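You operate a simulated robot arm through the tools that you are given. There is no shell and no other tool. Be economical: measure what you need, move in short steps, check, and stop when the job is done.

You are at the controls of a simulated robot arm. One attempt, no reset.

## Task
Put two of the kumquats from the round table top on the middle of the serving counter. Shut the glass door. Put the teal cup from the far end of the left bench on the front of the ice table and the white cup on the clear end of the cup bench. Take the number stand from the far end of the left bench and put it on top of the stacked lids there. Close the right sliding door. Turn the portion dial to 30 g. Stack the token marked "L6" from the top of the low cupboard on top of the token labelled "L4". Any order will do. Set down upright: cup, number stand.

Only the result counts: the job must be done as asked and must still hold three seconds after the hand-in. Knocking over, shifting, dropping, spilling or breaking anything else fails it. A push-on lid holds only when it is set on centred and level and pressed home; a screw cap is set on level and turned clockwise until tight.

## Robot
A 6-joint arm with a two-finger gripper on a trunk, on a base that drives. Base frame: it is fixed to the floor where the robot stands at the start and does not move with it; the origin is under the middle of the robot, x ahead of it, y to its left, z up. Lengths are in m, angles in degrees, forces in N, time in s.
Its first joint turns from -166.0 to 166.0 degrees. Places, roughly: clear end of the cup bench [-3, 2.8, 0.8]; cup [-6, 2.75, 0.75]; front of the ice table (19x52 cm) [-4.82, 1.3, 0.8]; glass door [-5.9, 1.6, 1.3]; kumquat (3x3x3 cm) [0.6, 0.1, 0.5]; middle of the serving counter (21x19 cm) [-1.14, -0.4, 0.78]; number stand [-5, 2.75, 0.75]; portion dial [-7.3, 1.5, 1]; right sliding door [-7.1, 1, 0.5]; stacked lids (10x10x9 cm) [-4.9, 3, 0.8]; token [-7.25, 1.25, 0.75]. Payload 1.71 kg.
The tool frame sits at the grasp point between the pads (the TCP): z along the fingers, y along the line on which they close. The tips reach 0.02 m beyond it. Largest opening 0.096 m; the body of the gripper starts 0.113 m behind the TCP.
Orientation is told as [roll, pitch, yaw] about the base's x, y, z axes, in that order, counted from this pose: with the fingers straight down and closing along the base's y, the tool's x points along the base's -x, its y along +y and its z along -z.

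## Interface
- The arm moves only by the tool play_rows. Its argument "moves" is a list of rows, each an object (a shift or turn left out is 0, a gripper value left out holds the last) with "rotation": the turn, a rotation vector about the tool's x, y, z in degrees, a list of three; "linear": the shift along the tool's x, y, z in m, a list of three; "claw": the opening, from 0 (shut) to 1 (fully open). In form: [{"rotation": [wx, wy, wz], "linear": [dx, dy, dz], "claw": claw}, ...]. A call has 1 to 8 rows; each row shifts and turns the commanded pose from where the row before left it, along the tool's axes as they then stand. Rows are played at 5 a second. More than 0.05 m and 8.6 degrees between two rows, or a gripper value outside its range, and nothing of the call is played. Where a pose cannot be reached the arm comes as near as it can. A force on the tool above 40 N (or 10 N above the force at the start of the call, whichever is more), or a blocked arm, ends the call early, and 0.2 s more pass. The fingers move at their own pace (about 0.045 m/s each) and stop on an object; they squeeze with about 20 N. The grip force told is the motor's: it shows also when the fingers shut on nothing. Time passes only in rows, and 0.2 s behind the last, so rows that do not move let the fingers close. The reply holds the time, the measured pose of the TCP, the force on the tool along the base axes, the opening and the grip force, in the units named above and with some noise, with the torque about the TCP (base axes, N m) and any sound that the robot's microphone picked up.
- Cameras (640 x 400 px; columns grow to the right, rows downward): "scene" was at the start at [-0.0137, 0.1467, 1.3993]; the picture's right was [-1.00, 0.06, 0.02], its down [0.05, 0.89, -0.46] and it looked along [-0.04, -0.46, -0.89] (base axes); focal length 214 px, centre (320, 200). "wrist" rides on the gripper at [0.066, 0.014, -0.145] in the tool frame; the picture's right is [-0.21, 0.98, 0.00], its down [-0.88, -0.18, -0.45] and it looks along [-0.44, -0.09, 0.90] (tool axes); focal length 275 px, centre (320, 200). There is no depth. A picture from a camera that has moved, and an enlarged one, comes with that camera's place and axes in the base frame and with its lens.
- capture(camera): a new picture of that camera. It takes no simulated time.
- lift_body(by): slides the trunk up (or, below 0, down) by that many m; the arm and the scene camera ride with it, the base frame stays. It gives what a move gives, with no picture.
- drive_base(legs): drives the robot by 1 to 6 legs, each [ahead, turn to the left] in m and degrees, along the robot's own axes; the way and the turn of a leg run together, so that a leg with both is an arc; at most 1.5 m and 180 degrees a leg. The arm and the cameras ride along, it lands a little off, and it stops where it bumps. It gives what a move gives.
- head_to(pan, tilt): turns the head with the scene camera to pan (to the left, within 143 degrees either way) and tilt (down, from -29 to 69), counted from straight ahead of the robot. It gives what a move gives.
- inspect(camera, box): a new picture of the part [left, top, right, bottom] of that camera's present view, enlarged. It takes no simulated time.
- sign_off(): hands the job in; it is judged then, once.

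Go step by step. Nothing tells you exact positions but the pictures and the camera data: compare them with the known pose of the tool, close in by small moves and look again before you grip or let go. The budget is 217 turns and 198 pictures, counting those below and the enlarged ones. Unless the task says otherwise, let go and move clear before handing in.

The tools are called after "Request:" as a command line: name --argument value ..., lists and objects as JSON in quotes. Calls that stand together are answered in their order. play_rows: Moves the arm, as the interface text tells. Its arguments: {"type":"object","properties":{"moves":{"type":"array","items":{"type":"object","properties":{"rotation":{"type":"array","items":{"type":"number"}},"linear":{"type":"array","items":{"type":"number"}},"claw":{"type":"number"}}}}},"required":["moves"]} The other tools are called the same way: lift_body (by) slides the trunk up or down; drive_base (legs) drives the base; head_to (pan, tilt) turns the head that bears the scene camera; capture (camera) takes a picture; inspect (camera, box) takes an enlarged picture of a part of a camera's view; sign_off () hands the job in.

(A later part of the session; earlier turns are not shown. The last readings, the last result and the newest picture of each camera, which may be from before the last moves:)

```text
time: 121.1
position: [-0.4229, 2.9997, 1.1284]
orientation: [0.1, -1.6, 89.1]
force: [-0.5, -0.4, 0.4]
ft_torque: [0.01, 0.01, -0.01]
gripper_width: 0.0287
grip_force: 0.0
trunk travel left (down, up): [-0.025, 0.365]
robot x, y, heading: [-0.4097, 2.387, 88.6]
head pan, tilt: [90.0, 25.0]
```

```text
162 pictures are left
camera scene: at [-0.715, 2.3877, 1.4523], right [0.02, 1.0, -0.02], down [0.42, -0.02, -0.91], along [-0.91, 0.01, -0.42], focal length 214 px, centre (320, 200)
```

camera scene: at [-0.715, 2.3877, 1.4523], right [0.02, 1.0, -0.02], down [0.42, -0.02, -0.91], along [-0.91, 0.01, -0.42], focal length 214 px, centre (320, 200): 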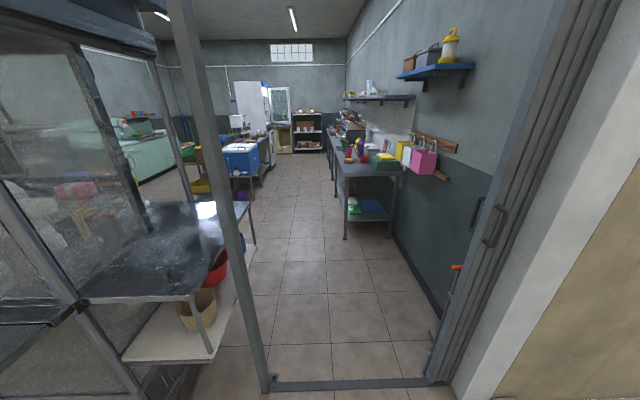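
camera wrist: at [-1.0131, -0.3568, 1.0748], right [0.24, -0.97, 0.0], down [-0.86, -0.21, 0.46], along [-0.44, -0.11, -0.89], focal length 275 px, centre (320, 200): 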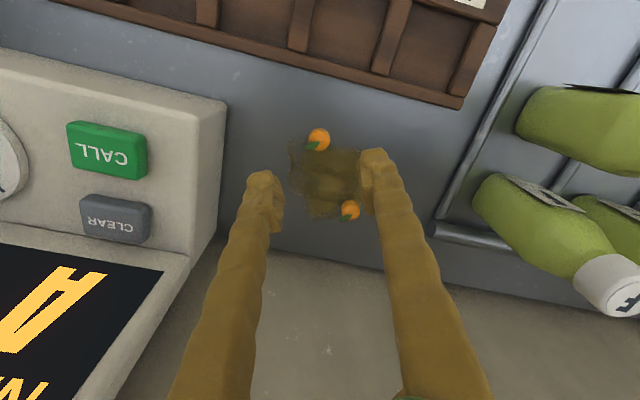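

There's a doorway (y≈2.07–3.0 at x≈-1.37) into the kitchen with an aisle around y≈2.15. I go to y≈2.53, turn to face it, and enter.

Request:
drive_base --legs '[[0.14, 0], [0, 91.4]]'

Request:
head_to --pan 0 --tilt 30

Request:
capture --camera "scene"

```text
time: 128.7
position: [-1.0041, 2.4934, 1.1371]
orientation: [0.0, -2.6, -178.6]
force: [-0.3, 0.3, -0.5]
ft_torque: [0.03, 0.01, -0.02]
gripper_width: 0.0285
grip_force: 0.1
trunk travel left (down, up): [-0.025, 0.365]
robot x, y, heading: [-0.4065, 2.5357, -179.1]
head pan, tilt: [90.0, 25.0]
```

```text
time: 130.3
position: [-0.9872, 2.4937, 1.1455]
orientation: [0.1, -3.4, -178.6]
force: [-0.6, -0.2, 0.5]
ft_torque: [0.03, 0.02, -0.02]
gripper_width: 0.0288
grip_force: 0.1
trunk travel left (down, up): [-0.025, 0.365]
robot x, y, heading: [-0.406, 2.5315, -179.2]
head pan, tilt: [0.0, 30.0]
```

```text
161 pictures are left
camera scene: at [-0.4892, 2.3226, 1.4429], right [-0.02, 1.0, 0.0], down [0.51, 0.01, -0.86], along [-0.86, -0.02, -0.51], focal length 214 px, centre (320, 200)
```

scene: 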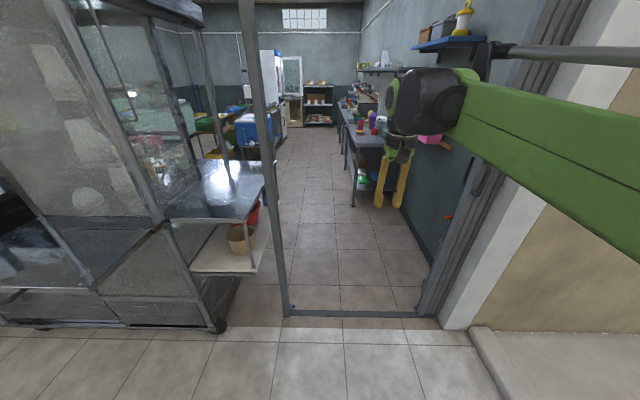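

Request:
drive_base --legs '[[1.45, -0.8]]'

Request:
capture --camera "scene"

```text
time: 140.1
position: [-2.4155, 2.4208, 1.1444]
orientation: [-0.1, -3.4, -176.7]
force: [0.7, 0.5, 0.4]
ft_torque: [0.01, 0.01, 0.01]
gripper_width: 0.0285
grip_force: 0.2
trunk travel left (down, up): [-0.025, 0.365]
robot x, y, heading: [-1.8383, 2.478, -176.8]
head pan, tilt: [0.0, 30.0]
```

```text
160 pictures are left
camera scene: at [-1.9104, 2.2676, 1.4429], right [-0.05, 1.0, 0.0], down [0.51, 0.03, -0.86], along [-0.86, -0.05, -0.51], focal length 214 px, centre (320, 200)
```

scene: 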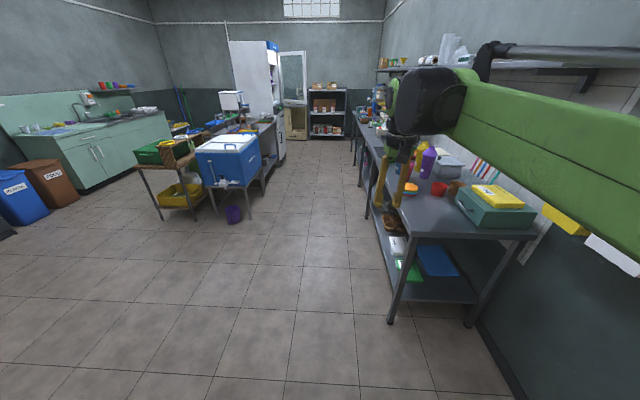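

The whole kitchen is visible: cup bench near right, left bench beyond, ice table behind the cooler, and the fridge with open glass door. I drive to about (-4.9, 2.05).

Request:
drive_base --legs '[[0, 19.8], [0.8, 0], [0, -20], [1.5, 0], [0.75, 0]]'

Request:
capture --camera "scene"

Request:
head_to --pan -90 --tilt 40

Request:
capture --camera "scene"

Request:
head_to --pan 90 --tilt 40

Request:
capture --camera "scene"

```text
time: 163.7
position: [-5.3849, 1.9337, 1.1521]
orientation: [0.0, -4.2, -174.2]
force: [1.4, 0.8, 0.1]
ft_torque: [0.0, 0.04, -0.02]
gripper_width: 0.0286
grip_force: 0.0
trunk travel left (down, up): [-0.025, 0.365]
robot x, y, heading: [-4.8259, 2.0151, -174.4]
head pan, tilt: [0.0, 30.0]
```

```text
159 pictures are left
camera scene: at [-4.8901, 1.801, 1.4429], right [-0.1, 1.0, 0.0], down [0.51, 0.05, -0.86], along [-0.85, -0.08, -0.51], focal length 214 px, centre (320, 200)
```

scene: 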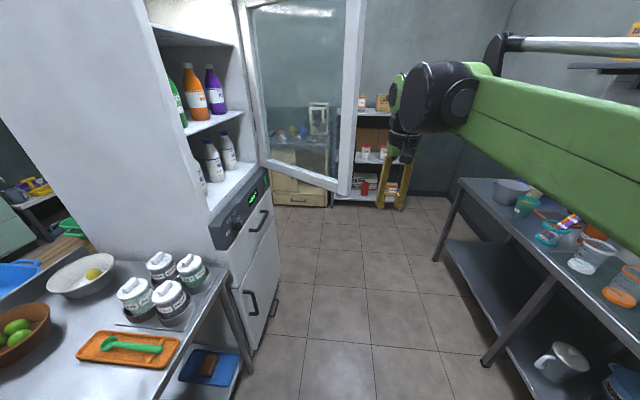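

```text
time: 165.3
position: [-5.3668, 1.9358, 1.1619]
orientation: [0.0, -4.9, -174.1]
force: [0.8, -0.4, -0.7]
ft_torque: [0.01, 0.04, 0.0]
gripper_width: 0.0289
grip_force: 0.1
trunk travel left (down, up): [-0.025, 0.365]
robot x, y, heading: [-4.8264, 2.0143, -174.1]
head pan, tilt: [-90.0, 40.0]
```

```text
158 pictures are left
camera scene: at [-4.8075, 1.8945, 1.429], right [1.0, 0.1, 0.02], down [0.07, -0.64, -0.77], along [-0.06, 0.76, -0.64], focal length 214 px, centre (320, 200)
```

scene: 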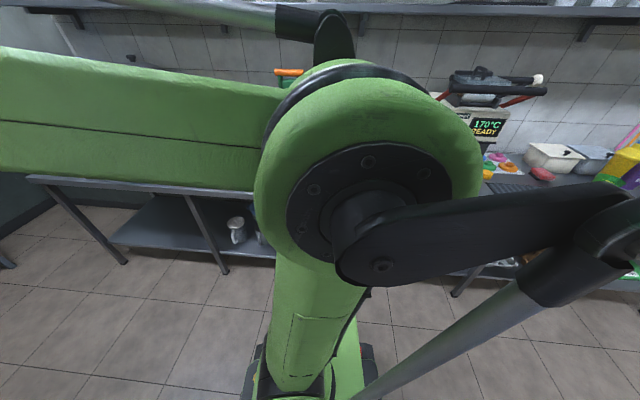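

```text
time: 168.0
position: [-5.3684, 1.935, 1.1602]
orientation: [0.0, -5.0, -174.2]
force: [-0.4, -0.7, -0.2]
ft_torque: [0.02, -0.01, 0.01]
gripper_width: 0.0284
grip_force: 0.1
trunk travel left (down, up): [-0.025, 0.365]
robot x, y, heading: [-4.8287, 2.0169, -174.5]
head pan, tilt: [90.0, 40.0]
```

```text
157 pictures are left
camera scene: at [-4.7916, 1.7252, 1.429], right [-1.0, -0.1, -0.02], down [-0.05, 0.64, -0.77], along [0.08, -0.76, -0.64], focal length 214 px, centre (320, 200)
```

scene: 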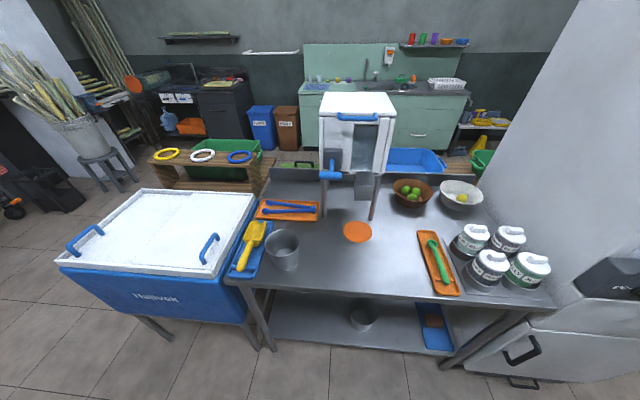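

The ice table front is clear between bucket and orange tray. Now I turn to face the left bench.

Request:
drive_base --legs '[[0, -95.6]]'

Request:
head_to --pan 0 --tilt 40

Request:
capture --camera "scene"

Request:
capture --camera "wrist"

```text
time: 174.8
position: [-4.835, 2.5636, 1.1602]
orientation: [0.0, -5.1, 88.4]
force: [0.6, -0.3, -1.1]
ft_torque: [0.01, 0.0, 0.02]
gripper_width: 0.0287
grip_force: 0.1
trunk travel left (down, up): [-0.025, 0.365]
robot x, y, heading: [-4.8297, 2.0159, 87.8]
head pan, tilt: [90.0, 40.0]
```

```text
time: 176.4
position: [-4.8344, 2.5486, 1.1673]
orientation: [0.0, -5.7, 88.3]
force: [-0.4, -0.8, 0.4]
ft_torque: [0.09, -0.02, -0.03]
gripper_width: 0.0289
grip_force: 0.1
trunk travel left (down, up): [-0.025, 0.365]
robot x, y, heading: [-4.8294, 2.0168, 88.1]
head pan, tilt: [0.0, 40.0]
```

```text
156 pictures are left
camera scene: at [-5.0387, 2.1011, 1.4278], right [1.0, -0.03, 0.0], down [-0.02, -0.65, -0.76], along [0.03, 0.76, -0.65], focal length 214 px, centre (320, 200)
```

scene: 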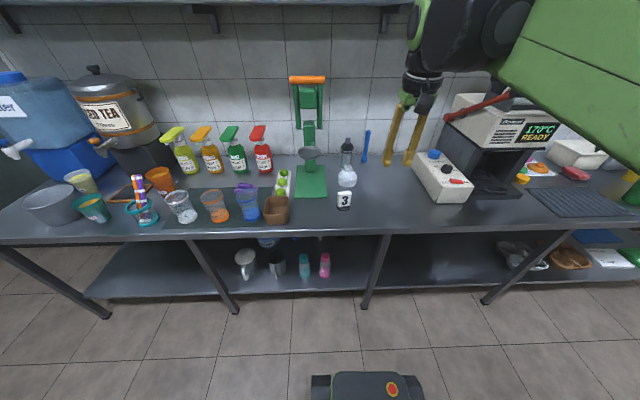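

```text
155 pictures are left
camera wrist: at [-4.8503, 2.4688, 1.3059], right [-0.97, 0.23, 0.02], down [0.21, 0.82, 0.53], along [0.11, 0.52, -0.85], focal length 275 px, centre (320, 200)
```

wrist: 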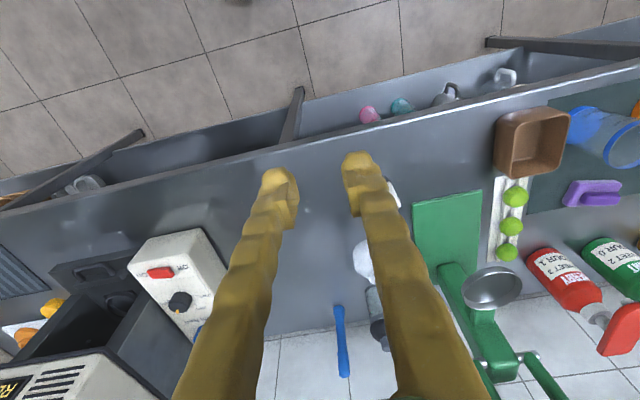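

Request:
inspect --camera "scene" --box '[240, 110, 480, 260]'

Request:
inspect --camera "scene" --box '[0, 110, 240, 260]'

```text
2.67 times, centred on (360, 185) of scene
camera zoom: at [-5.0387, 2.1011, 1.4278], right [1.0, -0.03, 0.0], down [-0.02, -0.65, -0.76], along [0.03, 0.76, -0.65], focal length 572 px, centre (213, 240)
```

zoom: 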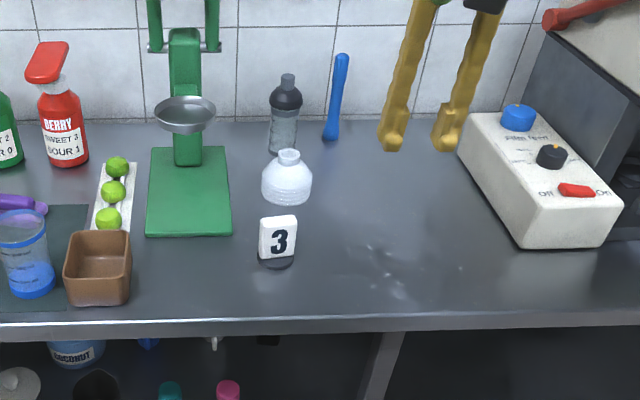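

```text
2.67 times, centred on (120, 185) of scene
camera zoom: at [-5.0387, 2.1011, 1.4278], right [1.0, -0.03, 0.0], down [-0.02, -0.65, -0.76], along [0.03, 0.76, -0.65], focal length 572 px, centre (853, 240)
```

zoom: 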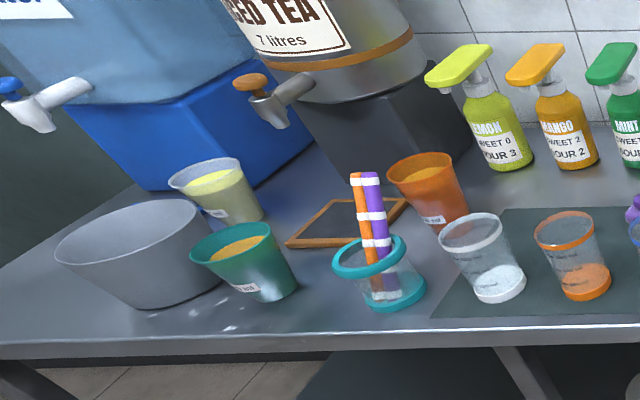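

Request:
inspect --camera "scene" --box '[50, 160, 130, 230]'

Request:
inspect --camera "scene" --box '[120, 160, 220, 230]'

```text
5.71 times, centred on (90, 195) of scene
camera zoom: at [-5.0387, 2.1011, 1.4278], right [1.0, -0.03, 0.0], down [-0.02, -0.65, -0.76], along [0.03, 0.76, -0.65], focal length 1226 px, centre (1634, 229)
```

zoom: 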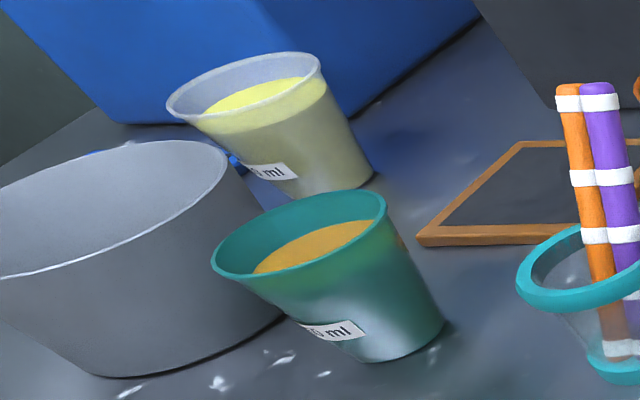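

```text
5.71 times, centred on (170, 195) of scene
camera zoom: at [-5.0387, 2.1011, 1.4278], right [1.0, -0.03, 0.0], down [-0.02, -0.65, -0.76], along [0.03, 0.76, -0.65], focal length 1226 px, centre (1177, 229)
```

zoom: 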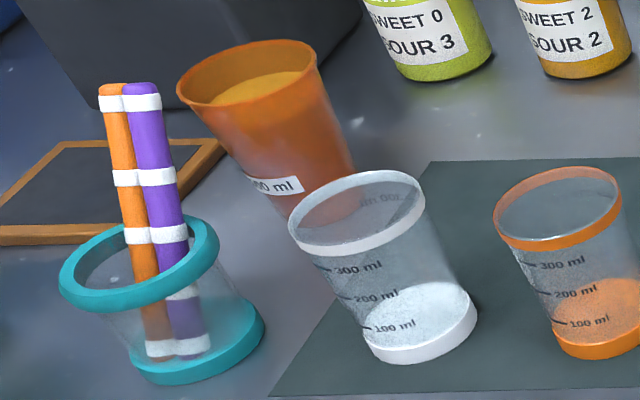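

The number stand "3" is at about (-4.90,2.82) and the lid stack at (-4.86,3.0); the teal and frosted white tumblers with drinks are around x≈-6. I level the tool and move closer.

Request:
play_rows --moves '[{"rotation": [0, 5.7, 0], "claw": 1.0}, {"linear": [0, 0.03, 0]}, {"linear": [0, 0.03, 0]}]'

Request:
drive_base --legs '[[0.13, 0]]'

Request:
capture --camera "wrist"

Request:
capture --camera "scene"

```text
time: 177.2
position: [-4.8975, 2.5475, 1.1679]
orientation: [0.0, -0.1, 88.4]
force: [0.0, 0.7, -0.2]
ft_torque: [0.01, 0.01, 0.01]
gripper_width: 0.096
grip_force: 0.1
trunk travel left (down, up): [-0.025, 0.365]
robot x, y, heading: [-4.8294, 2.0139, 88.1]
head pan, tilt: [0.0, 40.0]
```

```text
time: 178.8
position: [-4.894, 2.6828, 1.1671]
orientation: [0.0, -0.1, 88.5]
force: [0.1, 0.1, -0.6]
ft_torque: [-0.01, 0.02, 0.0]
gripper_width: 0.0959
grip_force: 0.1
trunk travel left (down, up): [-0.025, 0.365]
robot x, y, heading: [-4.8227, 2.1519, 88.1]
head pan, tilt: [0.0, 40.0]
```

```text
150 pictures are left
camera wrist: at [-4.9085, 2.6165, 1.3124], right [-0.97, 0.23, 0.0], down [0.21, 0.87, 0.45], along [0.1, 0.43, -0.89], focal length 275 px, centre (320, 200)
```

wrist: 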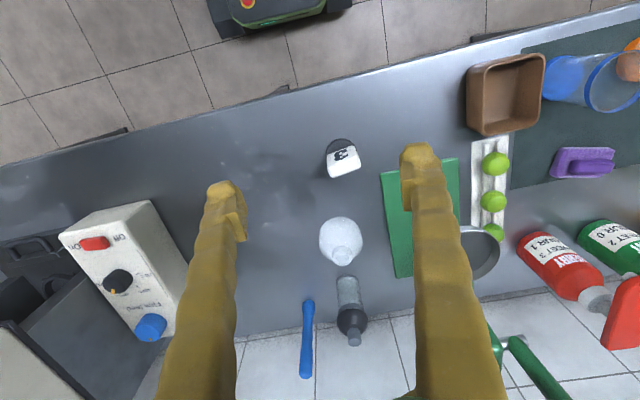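

```text
149 pictures are left
camera scene: at [-5.0343, 2.2373, 1.4277], right [1.0, -0.03, 0.0], down [-0.02, -0.65, -0.76], along [0.02, 0.76, -0.65], focal length 214 px, centre (320, 200)
```

scene: 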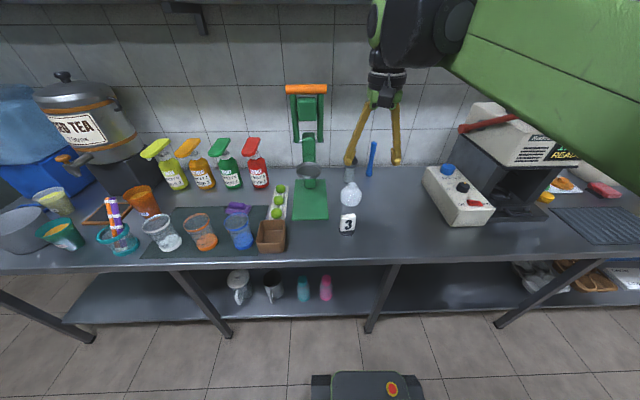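

Request:
play_rows --moves '[{"linear": [-0.045, 0.011, 0.03]}, {"linear": [-0.045, 0.011, 0.03]}, {"linear": [0, 0, 0.04]}, {"linear": [0, 0, 0.04]}, {"linear": [0, 0, 0.04]}, {}]'

Request:
capture --camera "wrist"

Request:
inspect --camera "scene" --box '[280, 140, 440, 240]'

```text
refused: row 1 steps farther than a row can; nothing moved
```

```text
148 pictures are left
camera wrist: at [-4.9085, 2.6165, 1.3124], right [-0.97, 0.23, 0.0], down [0.21, 0.87, 0.45], along [0.1, 0.43, -0.89], focal length 275 px, centre (320, 200)
```

wrist: 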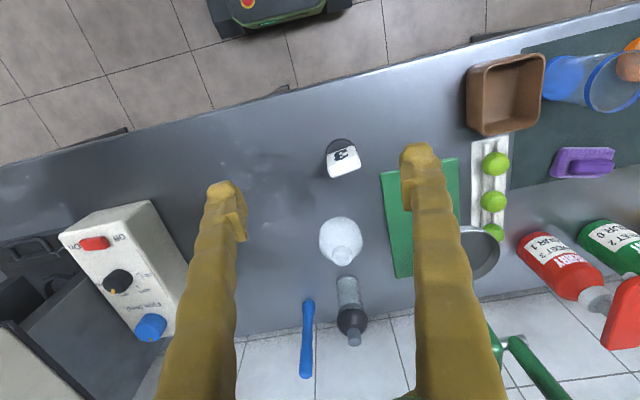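

```text
4.00 times, centred on (360, 190) of scene
camera zoom: at [-5.0343, 2.2373, 1.4277], right [1.0, -0.03, 0.0], down [-0.02, -0.65, -0.76], along [0.02, 0.76, -0.65], focal length 858 px, centre (160, 240)
```

zoom: 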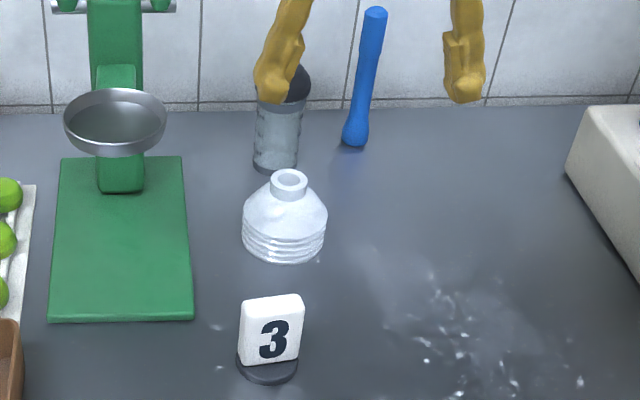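

Request:
play_rows --moves '[{"linear": [-0.03, 0.007, 0.03]}, {"linear": [-0.03, 0.008, 0.03]}, {"linear": [-0.03, 0.007, 0.03]}, {"linear": [0, 0, 0.04]}, {"linear": [0, 0, 0.04]}, {}]'

Request:
capture --camera "wrist"

Request:
inspect --camera "scene" --box '[280, 140, 440, 240]'

```text
time: 180.2
position: [-4.9123, 2.7578, 1.0092]
orientation: [0.1, -1.2, 88.4]
force: [0.3, -1.2, 0.8]
ft_torque: [0.11, -0.02, 0.02]
gripper_width: 0.0958
grip_force: 0.0
trunk travel left (down, up): [-0.025, 0.365]
robot x, y, heading: [-4.8243, 2.1513, 88.1]
head pan, tilt: [0.0, 40.0]
```

```text
146 pictures are left
camera wrist: at [-4.9286, 2.6886, 1.1529], right [-0.97, 0.23, 0.0], down [0.21, 0.86, 0.46], along [0.1, 0.45, -0.89], focal length 275 px, centre (320, 200)
```

wrist: 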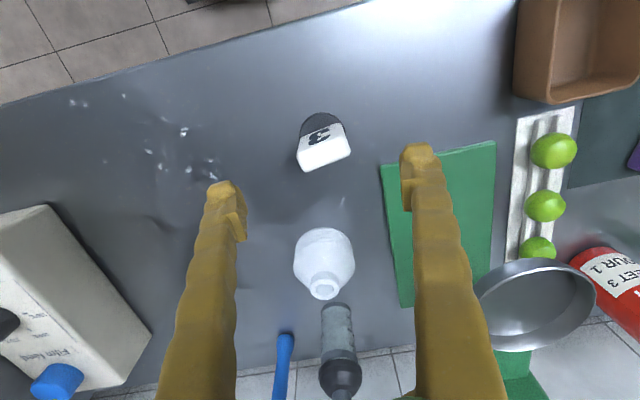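

```text
4.00 times, centred on (360, 190) of scene
camera zoom: at [-5.0344, 2.2298, 1.4282], right [1.0, -0.03, 0.0], down [-0.02, -0.65, -0.76], along [0.02, 0.76, -0.65], focal length 858 px, centre (160, 240)
```

zoom: 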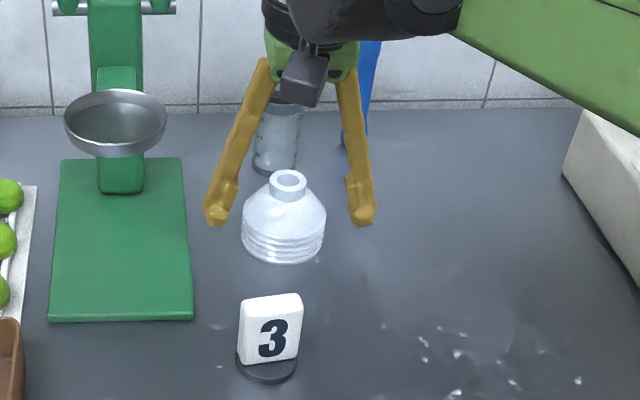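

Stand centre ≈(-4.919,2.775), bench at z≈0.80, card top ≈0.895. I descend around its edges.

Request:
play_rows --moves '[{"linear": [-0.017, 0.006, 0.03], "rotation": [0, 1.2, 0]}, {"linear": [0, 0, 0.03]}, {"linear": [0, 0, 0.02]}, {}]'

Request:
capture --camera "wrist"

Request:
inspect --camera "scene" --box '[300, 160, 396, 240]'

```text
time: 181.2
position: [-4.9208, 2.7761, 0.9285]
orientation: [0.0, 0.3, 88.5]
force: [0.1, -0.9, -0.7]
ft_torque: [0.02, 0.0, 0.01]
gripper_width: 0.0961
grip_force: 0.0
trunk travel left (down, up): [-0.025, 0.365]
robot x, y, heading: [-4.8259, 2.1476, 88.0]
head pan, tilt: [0.0, 40.0]
```

```text
144 pictures are left
camera wrist: at [-4.9343, 2.7122, 1.0728], right [-0.97, 0.23, 0.0], down [0.21, 0.87, 0.44], along [0.1, 0.43, -0.9], focal length 275 px, centre (320, 200)
```

wrist: 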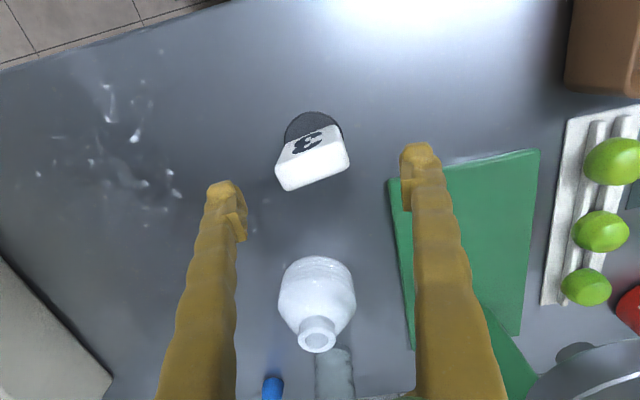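

```text
5.00 times, centred on (348, 200) of scene
camera zoom: at [-5.0344, 2.238, 1.4277], right [1.0, -0.03, 0.0], down [-0.02, -0.65, -0.76], along [0.02, 0.76, -0.65], focal length 1072 px, centre (180, 200)
```

zoom: 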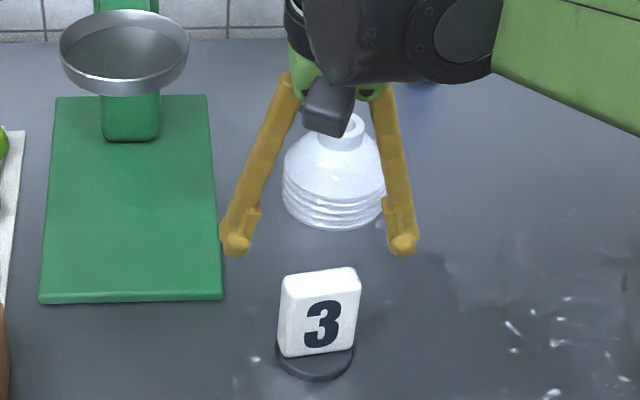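

Request:
play_rows --moves '[{"linear": [0.001, -0.004, 0.03]}, {"linear": [0, 0, 0.025]}, {"linear": [0, 0, 0.012]}, {}]'

Request:
capture --camera "wrist"

Request:
inspect --camera "scene" --box '[300, 160, 396, 240]'

```text
time: 182.2
position: [-4.915, 2.775, 0.8579]
orientation: [0.0, 0.3, 88.6]
force: [0.3, -1.1, -0.2]
ft_torque: [-0.01, 0.02, 0.02]
gripper_width: 0.096
grip_force: 0.2
trunk travel left (down, up): [-0.025, 0.365]
robot x, y, heading: [-4.8217, 2.1474, 88.2]
head pan, tilt: [0.0, 40.0]
```

```text
142 pictures are left
camera wrist: at [-4.9295, 2.7098, 1.0037], right [-0.97, 0.23, 0.0], down [0.21, 0.87, 0.44], along [0.1, 0.43, -0.9], focal length 275 px, centre (320, 200)
```

wrist: 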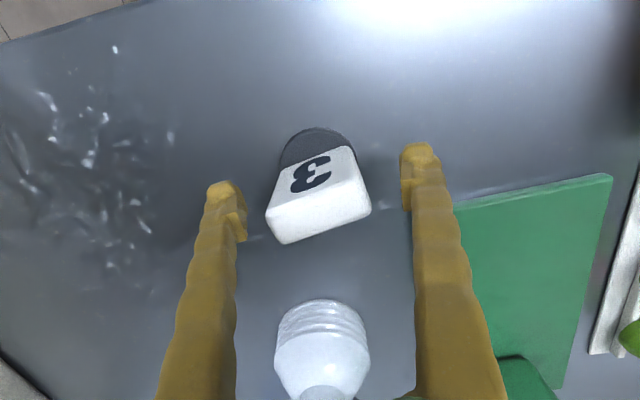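

```text
5.00 times, centred on (348, 200) of scene
camera zoom: at [-5.0344, 2.2379, 1.4277], right [1.0, -0.03, 0.0], down [-0.02, -0.65, -0.76], along [0.02, 0.76, -0.65], focal length 1072 px, centre (180, 200)
```

zoom: 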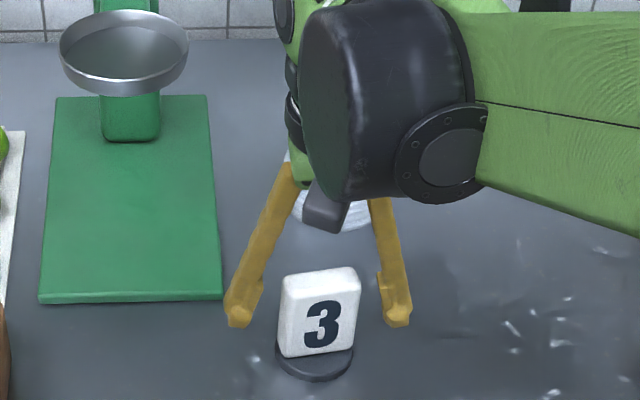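

Request:
play_rows --moves '[{"linear": [0.006, 0, 0]}, {"claw": 0.5}, {}, {}, {}, {}]'

Request:
capture --camera "wrist"

```text
time: 183.6
position: [-4.9162, 2.7692, 0.8599]
orientation: [0.1, 0.2, 88.5]
force: [-0.3, 0.4, 1.9]
ft_torque: [0.04, 0.02, 0.03]
gripper_width: 0.0633
grip_force: 20.1
trunk travel left (down, up): [-0.025, 0.365]
robot x, y, heading: [-4.8238, 2.1534, 88.2]
head pan, tilt: [0.0, 40.0]
```

```text
140 pictures are left
camera wrist: at [-4.9302, 2.7037, 1.005], right [-0.97, 0.23, 0.0], down [0.21, 0.87, 0.44], along [0.1, 0.43, -0.9], focal length 275 px, centre (320, 200)
```

wrist: 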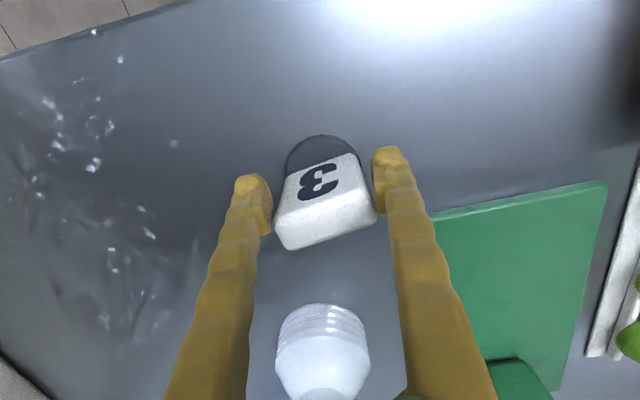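

The card is about 8–10° skew to the pads; I reopen, align, and grip again.

Request:
play_rows --moves '[{"claw": 1.0}, {}, {"rotation": [0, 0, -8]}, {}, {"claw": 0.45}, {}, {}, {}]'

Request:
capture --camera "wrist"

```text
time: 185.4
position: [-4.9154, 2.7681, 0.8589]
orientation: [0.1, 0.3, 96.5]
force: [-0.4, -0.8, 0.7]
ft_torque: [-0.02, 0.05, 0.01]
gripper_width: 0.0617
grip_force: 20.1
trunk travel left (down, up): [-0.025, 0.365]
robot x, y, heading: [-4.8293, 2.1522, 88.2]
head pan, tilt: [0.0, 40.0]
```

```text
139 pictures are left
camera wrist: at [-4.9204, 2.7023, 1.0045], right [-1.0, 0.09, 0.0], down [0.08, 0.89, 0.44], along [0.04, 0.44, -0.9], focal length 275 px, centre (320, 200)
```

wrist: 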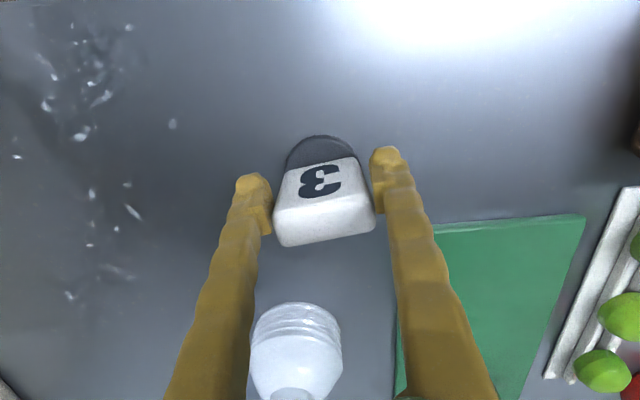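

Aligned (0.0617). Lift and look at the lid stack.

Request:
play_rows --moves '[{"linear": [0, 0, -0.04]}, {"linear": [0, 0, -0.05]}, {"linear": [0, 0, -0.05]}, {"linear": [-0.02, 0, 0]}, {"linear": [-0.03, 0, 0]}, {}]'

Request:
capture --camera "wrist"

Request:
inspect --camera "scene" --box '[290, 120, 410, 220]'

```text
time: 186.8
position: [-4.9226, 2.82, 0.9994]
orientation: [0.1, 0.3, 96.6]
force: [0.5, 0.5, -1.2]
ft_torque: [-0.01, 0.0, -0.03]
gripper_width: 0.0617
grip_force: 20.0
trunk travel left (down, up): [-0.025, 0.365]
robot x, y, heading: [-4.8227, 2.1567, 88.1]
head pan, tilt: [0.0, 40.0]
```

```text
138 pictures are left
camera wrist: at [-4.9269, 2.7538, 1.1447], right [-1.0, 0.09, 0.0], down [0.08, 0.89, 0.44], along [0.04, 0.44, -0.9], focal length 275 px, centre (320, 200)
```

wrist: 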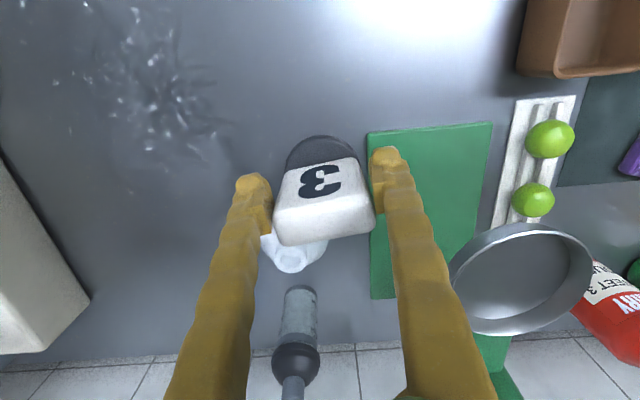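

```text
4.00 times, centred on (350, 170) of scene
camera zoom: at [-5.0344, 2.2381, 1.4276], right [1.0, -0.03, 0.0], down [-0.02, -0.65, -0.76], along [0.02, 0.76, -0.66], focal length 858 px, centre (200, 320)
```

zoom: 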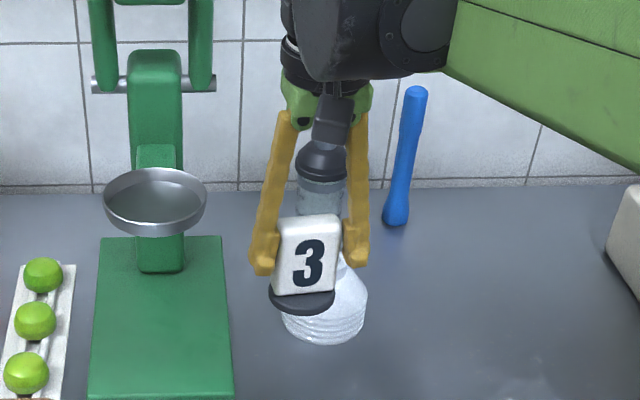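

Neck top of the lids ≈(-4.876,2.949,0.893). I move the stand over it, staying high.

Request:
play_rows --moves '[{"linear": [-0.038, -0.0207, 0]}, {"linear": [-0.038, -0.0207, 0]}, {"linear": [-0.0375, -0.0206, 0]}, {}]'

Request:
capture --camera "wrist"

Request:
inspect --camera "scene" --box '[310, 120, 390, 210]'

```text
time: 187.8
position: [-4.8704, 2.9389, 0.9952]
orientation: [0.0, 0.3, 96.5]
force: [0.3, 0.0, -1.3]
ft_torque: [-0.03, 0.01, -0.01]
gripper_width: 0.0615
grip_force: 19.9
trunk travel left (down, up): [-0.025, 0.365]
robot x, y, heading: [-4.8256, 2.1518, 88.2]
head pan, tilt: [0.0, 40.0]
```

```text
136 pictures are left
camera wrist: at [-4.8753, 2.8723, 1.1411], right [-1.0, 0.09, 0.0], down [0.08, 0.89, 0.44], along [0.04, 0.44, -0.9], focal length 275 px, centre (320, 200)
```

wrist: 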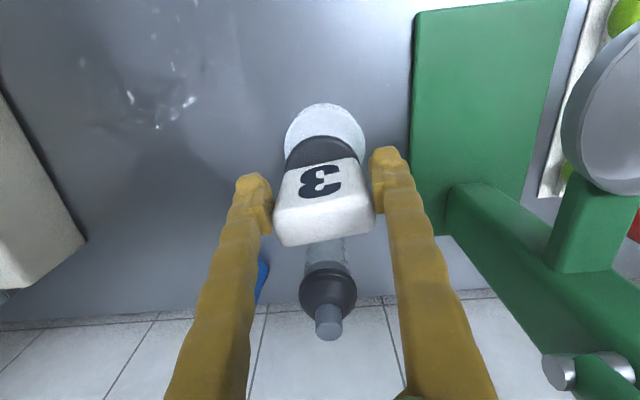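

```text
4.44 times, centred on (350, 165) of scene
camera zoom: at [-5.0343, 2.2385, 1.4276], right [1.0, -0.03, 0.0], down [-0.02, -0.65, -0.76], along [0.02, 0.76, -0.66], focal length 953 px, centre (187, 356)
```

zoom: 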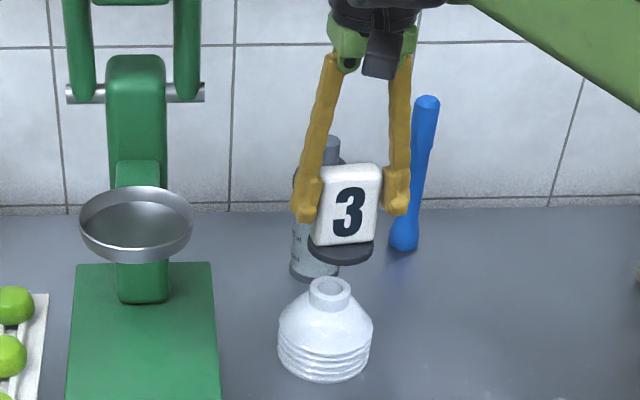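

Request:
play_rows --moves '[{"linear": [-0.009, 0.001, 0]}, {"linear": [0, 0, 0.015]}, {"linear": [0, 0, 0.015]}, {}]'

Request:
inspect --camera "scene" --box '[320, 150, 380, 210]'

Request:
inspect --camera "wrist" --box '[220, 80, 420, 260]'

```text
time: 188.8
position: [-4.8723, 2.9476, 0.9665]
orientation: [0.0, 0.3, 96.5]
force: [0.4, 0.9, 0.0]
ft_torque: [-0.02, 0.02, 0.0]
gripper_width: 0.0615
grip_force: 20.2
trunk travel left (down, up): [-0.025, 0.365]
robot x, y, heading: [-4.8263, 2.1509, 88.1]
head pan, tilt: [0.0, 40.0]
```

```text
6.67 times, centred on (350, 180) of scene
camera zoom: at [-5.0343, 2.2381, 1.4277], right [1.0, -0.03, 0.0], down [-0.02, -0.65, -0.76], along [0.02, 0.76, -0.65], focal length 1430 px, centre (120, 333)
```

zoom: 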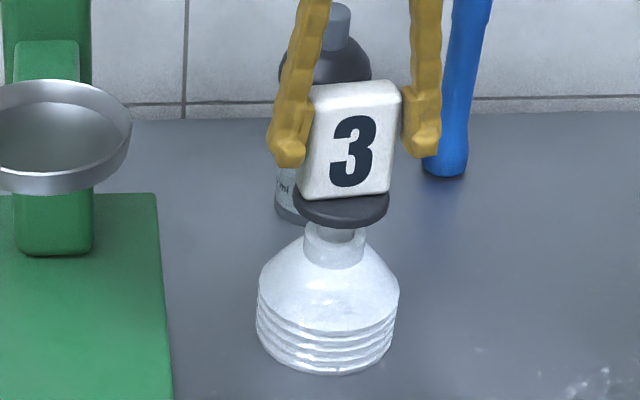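

```text
2.22 times, centred on (320, 170) of wrist
camera zoom: at [-4.8771, 2.881, 1.1125], right [-1.0, 0.09, 0.0], down [0.08, 0.89, 0.44], along [0.04, 0.44, -0.9], focal length 612 px, centre (320, 267)
```

zoom: 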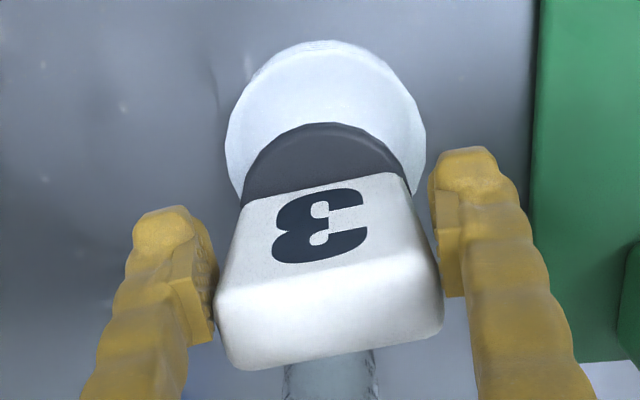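

Well centred. Lower in small steps to contact.

Request:
play_rows --moves '[{"linear": [0, 0.001, 0.005]}, {"linear": [0, 0, 0.004]}, {"linear": [0, 0, 0.003]}, {}]'

Request:
inspect --camera "scene" --box '[320, 150, 380, 210]'

```text
time: 189.8
position: [-4.8736, 2.9488, 0.955]
orientation: [0.0, 0.4, 96.5]
force: [0.4, -0.5, -1.2]
ft_torque: [0.03, 0.0, -0.02]
gripper_width: 0.0612
grip_force: 20.1
trunk travel left (down, up): [-0.025, 0.365]
robot x, y, heading: [-4.8237, 2.1507, 88.5]
head pan, tilt: [0.0, 40.0]
```

```text
6.67 times, centred on (350, 180) of scene
camera zoom: at [-5.0343, 2.238, 1.4277], right [1.0, -0.03, 0.0], down [-0.02, -0.65, -0.76], along [0.02, 0.76, -0.65], focal length 1430 px, centre (120, 333)
```

zoom: 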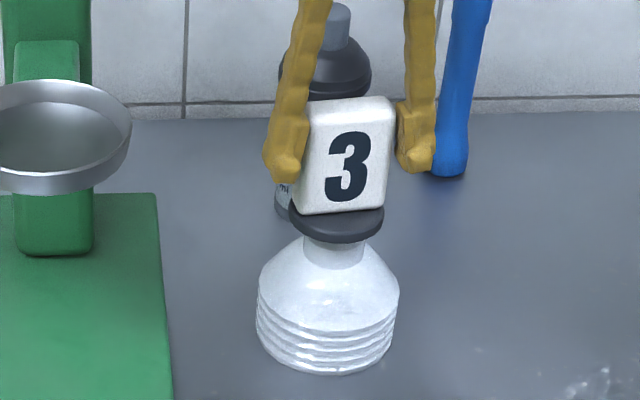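

Request:
play_rows --moves '[{"linear": [0, 0, 0.002]}, {"linear": [0, 0, 0.002]}, {}]'

```text
time: 190.6
position: [-4.8746, 2.9476, 0.9527]
orientation: [0.0, 0.3, 96.4]
force: [0.3, -0.8, -1.5]
ft_torque: [0.0, 0.02, 0.02]
gripper_width: 0.0613
grip_force: 19.4
trunk travel left (down, up): [-0.025, 0.365]
robot x, y, heading: [-4.8249, 2.1511, 88.3]
head pan, tilt: [0.0, 40.0]
```

Request:
play_rows --moves '[{"linear": [0, 0, 0.002]}, {"linear": [0, 0, 0.002]}, {}]'

Request:
inspect --camera "scene" --box '[320, 150, 380, 210]'

```text
time: 191.4
position: [-4.8755, 2.9492, 0.9493]
orientation: [0.0, 0.3, 96.6]
force: [0.8, 0.7, -0.4]
ft_torque: [0.0, -0.01, -0.01]
gripper_width: 0.0615
grip_force: 20.2
trunk travel left (down, up): [-0.025, 0.365]
robot x, y, heading: [-4.8258, 2.1507, 88.0]
head pan, tilt: [0.0, 40.0]
```

```text
6.67 times, centred on (350, 180) of scene
camera zoom: at [-5.0343, 2.238, 1.4277], right [1.0, -0.03, 0.0], down [-0.02, -0.65, -0.76], along [0.02, 0.76, -0.65], focal length 1430 px, centre (120, 333)
```

zoom: 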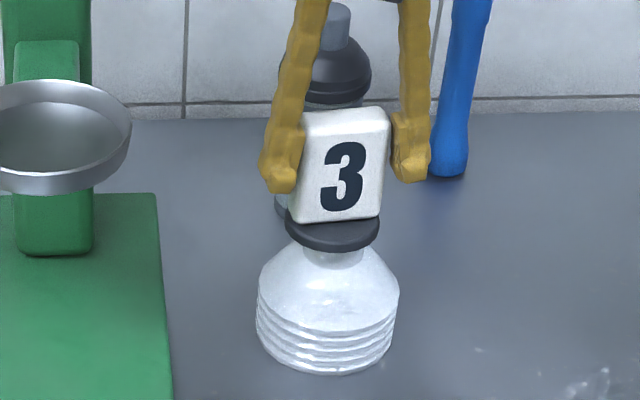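

Request:
play_rows --moves '[{"linear": [0, -0.002, 0.002]}, {"linear": [0, 0, 0.002]}, {}]'

```text
time: 192.2
position: [-4.8734, 2.9478, 0.943]
orientation: [0.0, 0.3, 96.6]
force: [0.4, -0.2, -0.9]
ft_torque: [-0.01, -0.01, 0.02]
gripper_width: 0.0611
grip_force: 20.1
trunk travel left (down, up): [-0.025, 0.365]
robot x, y, heading: [-4.8233, 2.1505, 88.2]
head pan, tilt: [0.0, 40.0]
```

Request:
play_rows --moves '[{"linear": [0, 0, 0.002]}, {"linear": [0, 0, 0.002]}, {}]'

Request:
inspect --camera "scene" --box '[320, 150, 380, 210]'

```text
time: 193.0
position: [-4.8737, 2.947, 0.9401]
orientation: [0.0, 0.2, 96.5]
force: [1.1, 1.8, 14.6]
ft_torque: [0.3, 0.01, 0.01]
gripper_width: 0.0609
grip_force: 20.1
trunk travel left (down, up): [-0.025, 0.365]
robot x, y, heading: [-4.8265, 2.1505, 88.2]
head pan, tilt: [0.0, 40.0]
```

```text
6.67 times, centred on (350, 180) of scene
camera zoom: at [-5.0343, 2.2372, 1.4279], right [1.0, -0.03, 0.0], down [-0.02, -0.65, -0.76], along [0.02, 0.76, -0.65], focal length 1430 px, centre (120, 333)
```

zoom: 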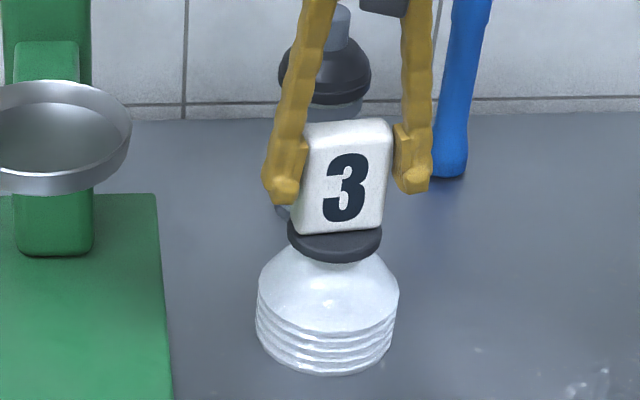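

Contact at TCP 0.940. Nudge 3 mm, settle and release.

Request:
play_rows --moves '[{"linear": [0, 0, -0.003]}, {"linear": [-0.003, 0, 0]}, {"linear": [0, 0, 0.002]}, {}]'

Request:
play_rows --moves '[{"claw": 0.7}, {"claw": 0.8}, {"claw": 0.95}, {}, {"linear": [0, 0, -0.03]}, {"linear": [0, 0, -0.04]}, {"linear": [0.0, 0, -0.05]}, {}]'

Request:
inspect --camera "scene" --box '[310, 140, 390, 210]'

Request:
capture --camera "wrist"

```text
time: 194.0
position: [-4.873, 2.9495, 0.9417]
orientation: [0.0, 0.3, 96.6]
force: [0.1, 0.5, 2.9]
ft_torque: [-0.04, 0.0, 0.04]
gripper_width: 0.0613
grip_force: 19.3
trunk travel left (down, up): [-0.025, 0.365]
robot x, y, heading: [-4.8256, 2.1538, 88.4]
head pan, tilt: [0.0, 40.0]
```

```text
time: 195.8
position: [-4.8725, 2.9519, 1.0603]
orientation: [0.0, 0.3, 96.5]
force: [0.0, 0.1, 0.2]
ft_torque: [0.02, 0.0, 0.0]
gripper_width: 0.0913
grip_force: 0.0
trunk travel left (down, up): [-0.025, 0.365]
robot x, y, heading: [-4.826, 2.1502, 88.2]
head pan, tilt: [0.0, 40.0]
```

```text
5.71 times, centred on (350, 175) of scene
camera zoom: at [-5.0343, 2.2378, 1.4277], right [1.0, -0.03, 0.0], down [-0.02, -0.65, -0.76], along [0.02, 0.76, -0.65], focal length 1226 px, centre (149, 343)
```

zoom: 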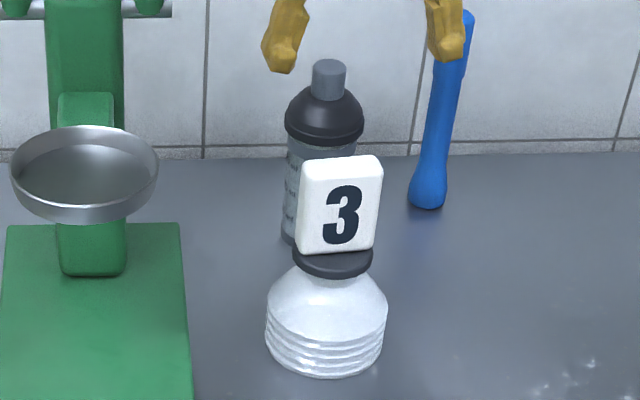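

```text
128 pictures are left
camera wrist: at [-4.8775, 2.8851, 1.2057], right [-1.0, 0.09, 0.0], down [0.08, 0.89, 0.44], along [0.04, 0.44, -0.9], focal length 275 px, centre (320, 200)
```

wrist: 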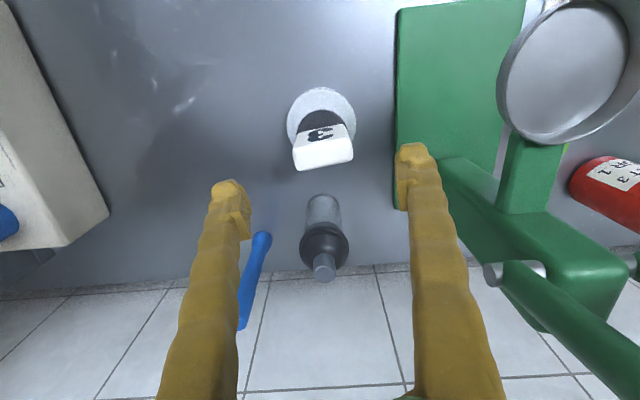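

The stand is on the lids. Next, tuck the arm and drive past the open fridge door (free edge ≈(-6.0,1.85)) to work on the door and cupboard.

Request:
play_rows --moves '[{"linear": [0.02, 0, -0.04], "claw": 0.3}, {"linear": [0.04, 0, -0.03]}, {"linear": [0.045, 0, -0.02]}, {"linear": [0.045, 0, 0]}, {"linear": [0.045, 0, 0]}, {"linear": [0.03, 0, 0]}]'

Request:
drive_base --legs '[[0, 83.8], [0.6, 0]]'

Request:
capture --camera "scene"

```text
time: 197.2
position: [-4.848, 2.7238, 1.1491]
orientation: [0.0, 0.4, 96.5]
force: [0.0, 0.7, 0.9]
ft_torque: [-0.06, -0.01, 0.02]
gripper_width: 0.0286
grip_force: 0.1
trunk travel left (down, up): [-0.025, 0.365]
robot x, y, heading: [-4.8248, 2.1499, 88.1]
head pan, tilt: [0.0, 40.0]
```

```text
time: 207.2
position: [-5.9949, 2.2724, 1.1502]
orientation: [0.0, 0.3, -179.6]
force: [-0.4, -0.7, 0.9]
ft_torque: [-0.01, 0.03, -0.02]
gripper_width: 0.0287
grip_force: 0.1
trunk travel left (down, up): [-0.025, 0.365]
robot x, y, heading: [-5.422, 2.2328, 172.4]
head pan, tilt: [0.0, 40.0]
```

```text
127 pictures are left
camera scene: at [-5.5287, 2.0373, 1.4277], right [0.13, 0.99, 0.0], down [0.65, -0.09, -0.76], along [-0.75, 0.1, -0.65], focal length 214 px, centre (320, 200)
```

scene: 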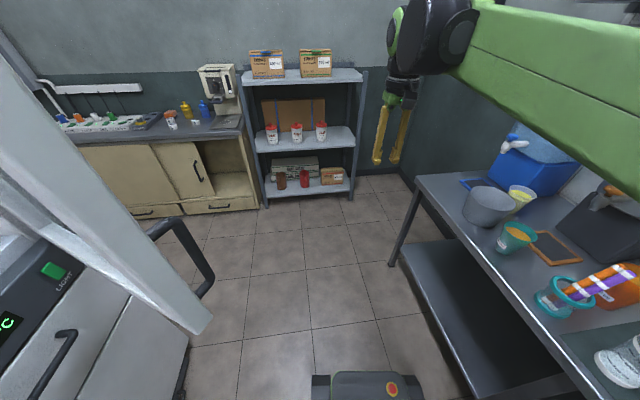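

Door free edge triangulates to ≈(-5.71,1.835), hinge ≈(-6.03,1.35). I drive beyond it and turn to face it from its outer side.

Request:
drive_base --legs '[[0.6, 0], [0, 97.6]]'

Request:
head_to --pan 10 --tilt 30

Request:
capture --camera "scene"

Request:
capture --camera "wrist"

```text
time: 214.8
position: [-6.452, 2.0142, 1.1738]
orientation: [-0.4, -2.4, -140.8]
force: [0.8, 0.6, -0.5]
ft_torque: [-0.02, 0.08, -0.03]
gripper_width: 0.0285
grip_force: 0.1
trunk travel left (down, up): [-0.025, 0.365]
robot x, y, heading: [-6.0308, 2.3152, -148.9]
head pan, tilt: [0.0, 40.0]
stopped in leg 2: the robot was blocked; the commanded pose is now the measured one
```

```text
time: 215.5
position: [-6.4562, 2.011, 1.1719]
orientation: [-0.4, -2.0, -140.8]
force: [-0.2, -1.0, 0.0]
ft_torque: [0.03, -0.04, 0.01]
gripper_width: 0.0289
grip_force: 0.0
trunk travel left (down, up): [-0.025, 0.365]
robot x, y, heading: [-6.0296, 2.3173, -149.0]
head pan, tilt: [10.0, 30.0]
```

```text
126 pictures are left
camera scene: at [-5.9855, 2.0813, 1.4429], right [-0.66, 0.75, 0.0], down [0.39, 0.34, -0.86], along [-0.65, -0.56, -0.51], focal length 214 px, centre (320, 200)
```

scene: 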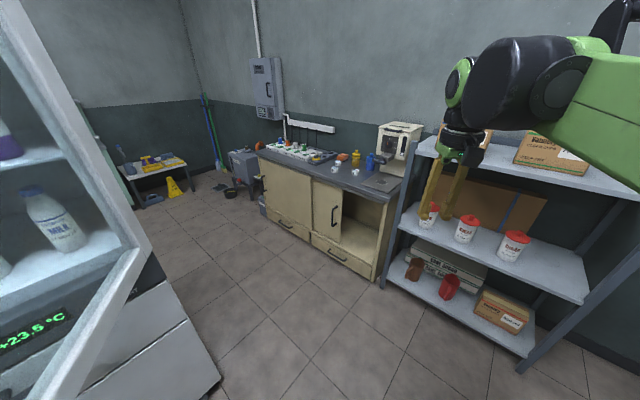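

```text
125 pictures are left
camera wrist: at [-6.391, 2.0439, 1.3152], right [0.46, -0.89, 0.0], down [-0.78, -0.4, 0.48], along [-0.42, -0.22, -0.88], focal length 275 px, centre (320, 200)
```

wrist: 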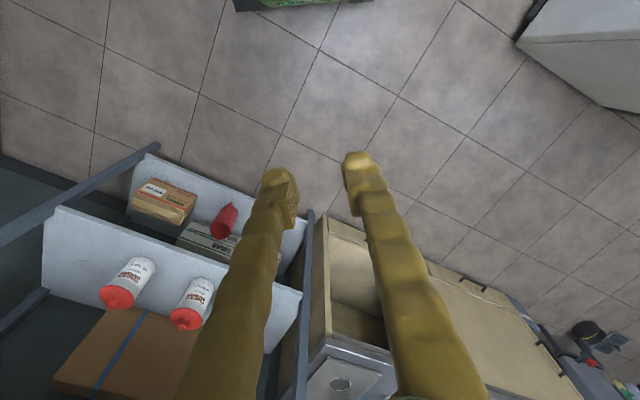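

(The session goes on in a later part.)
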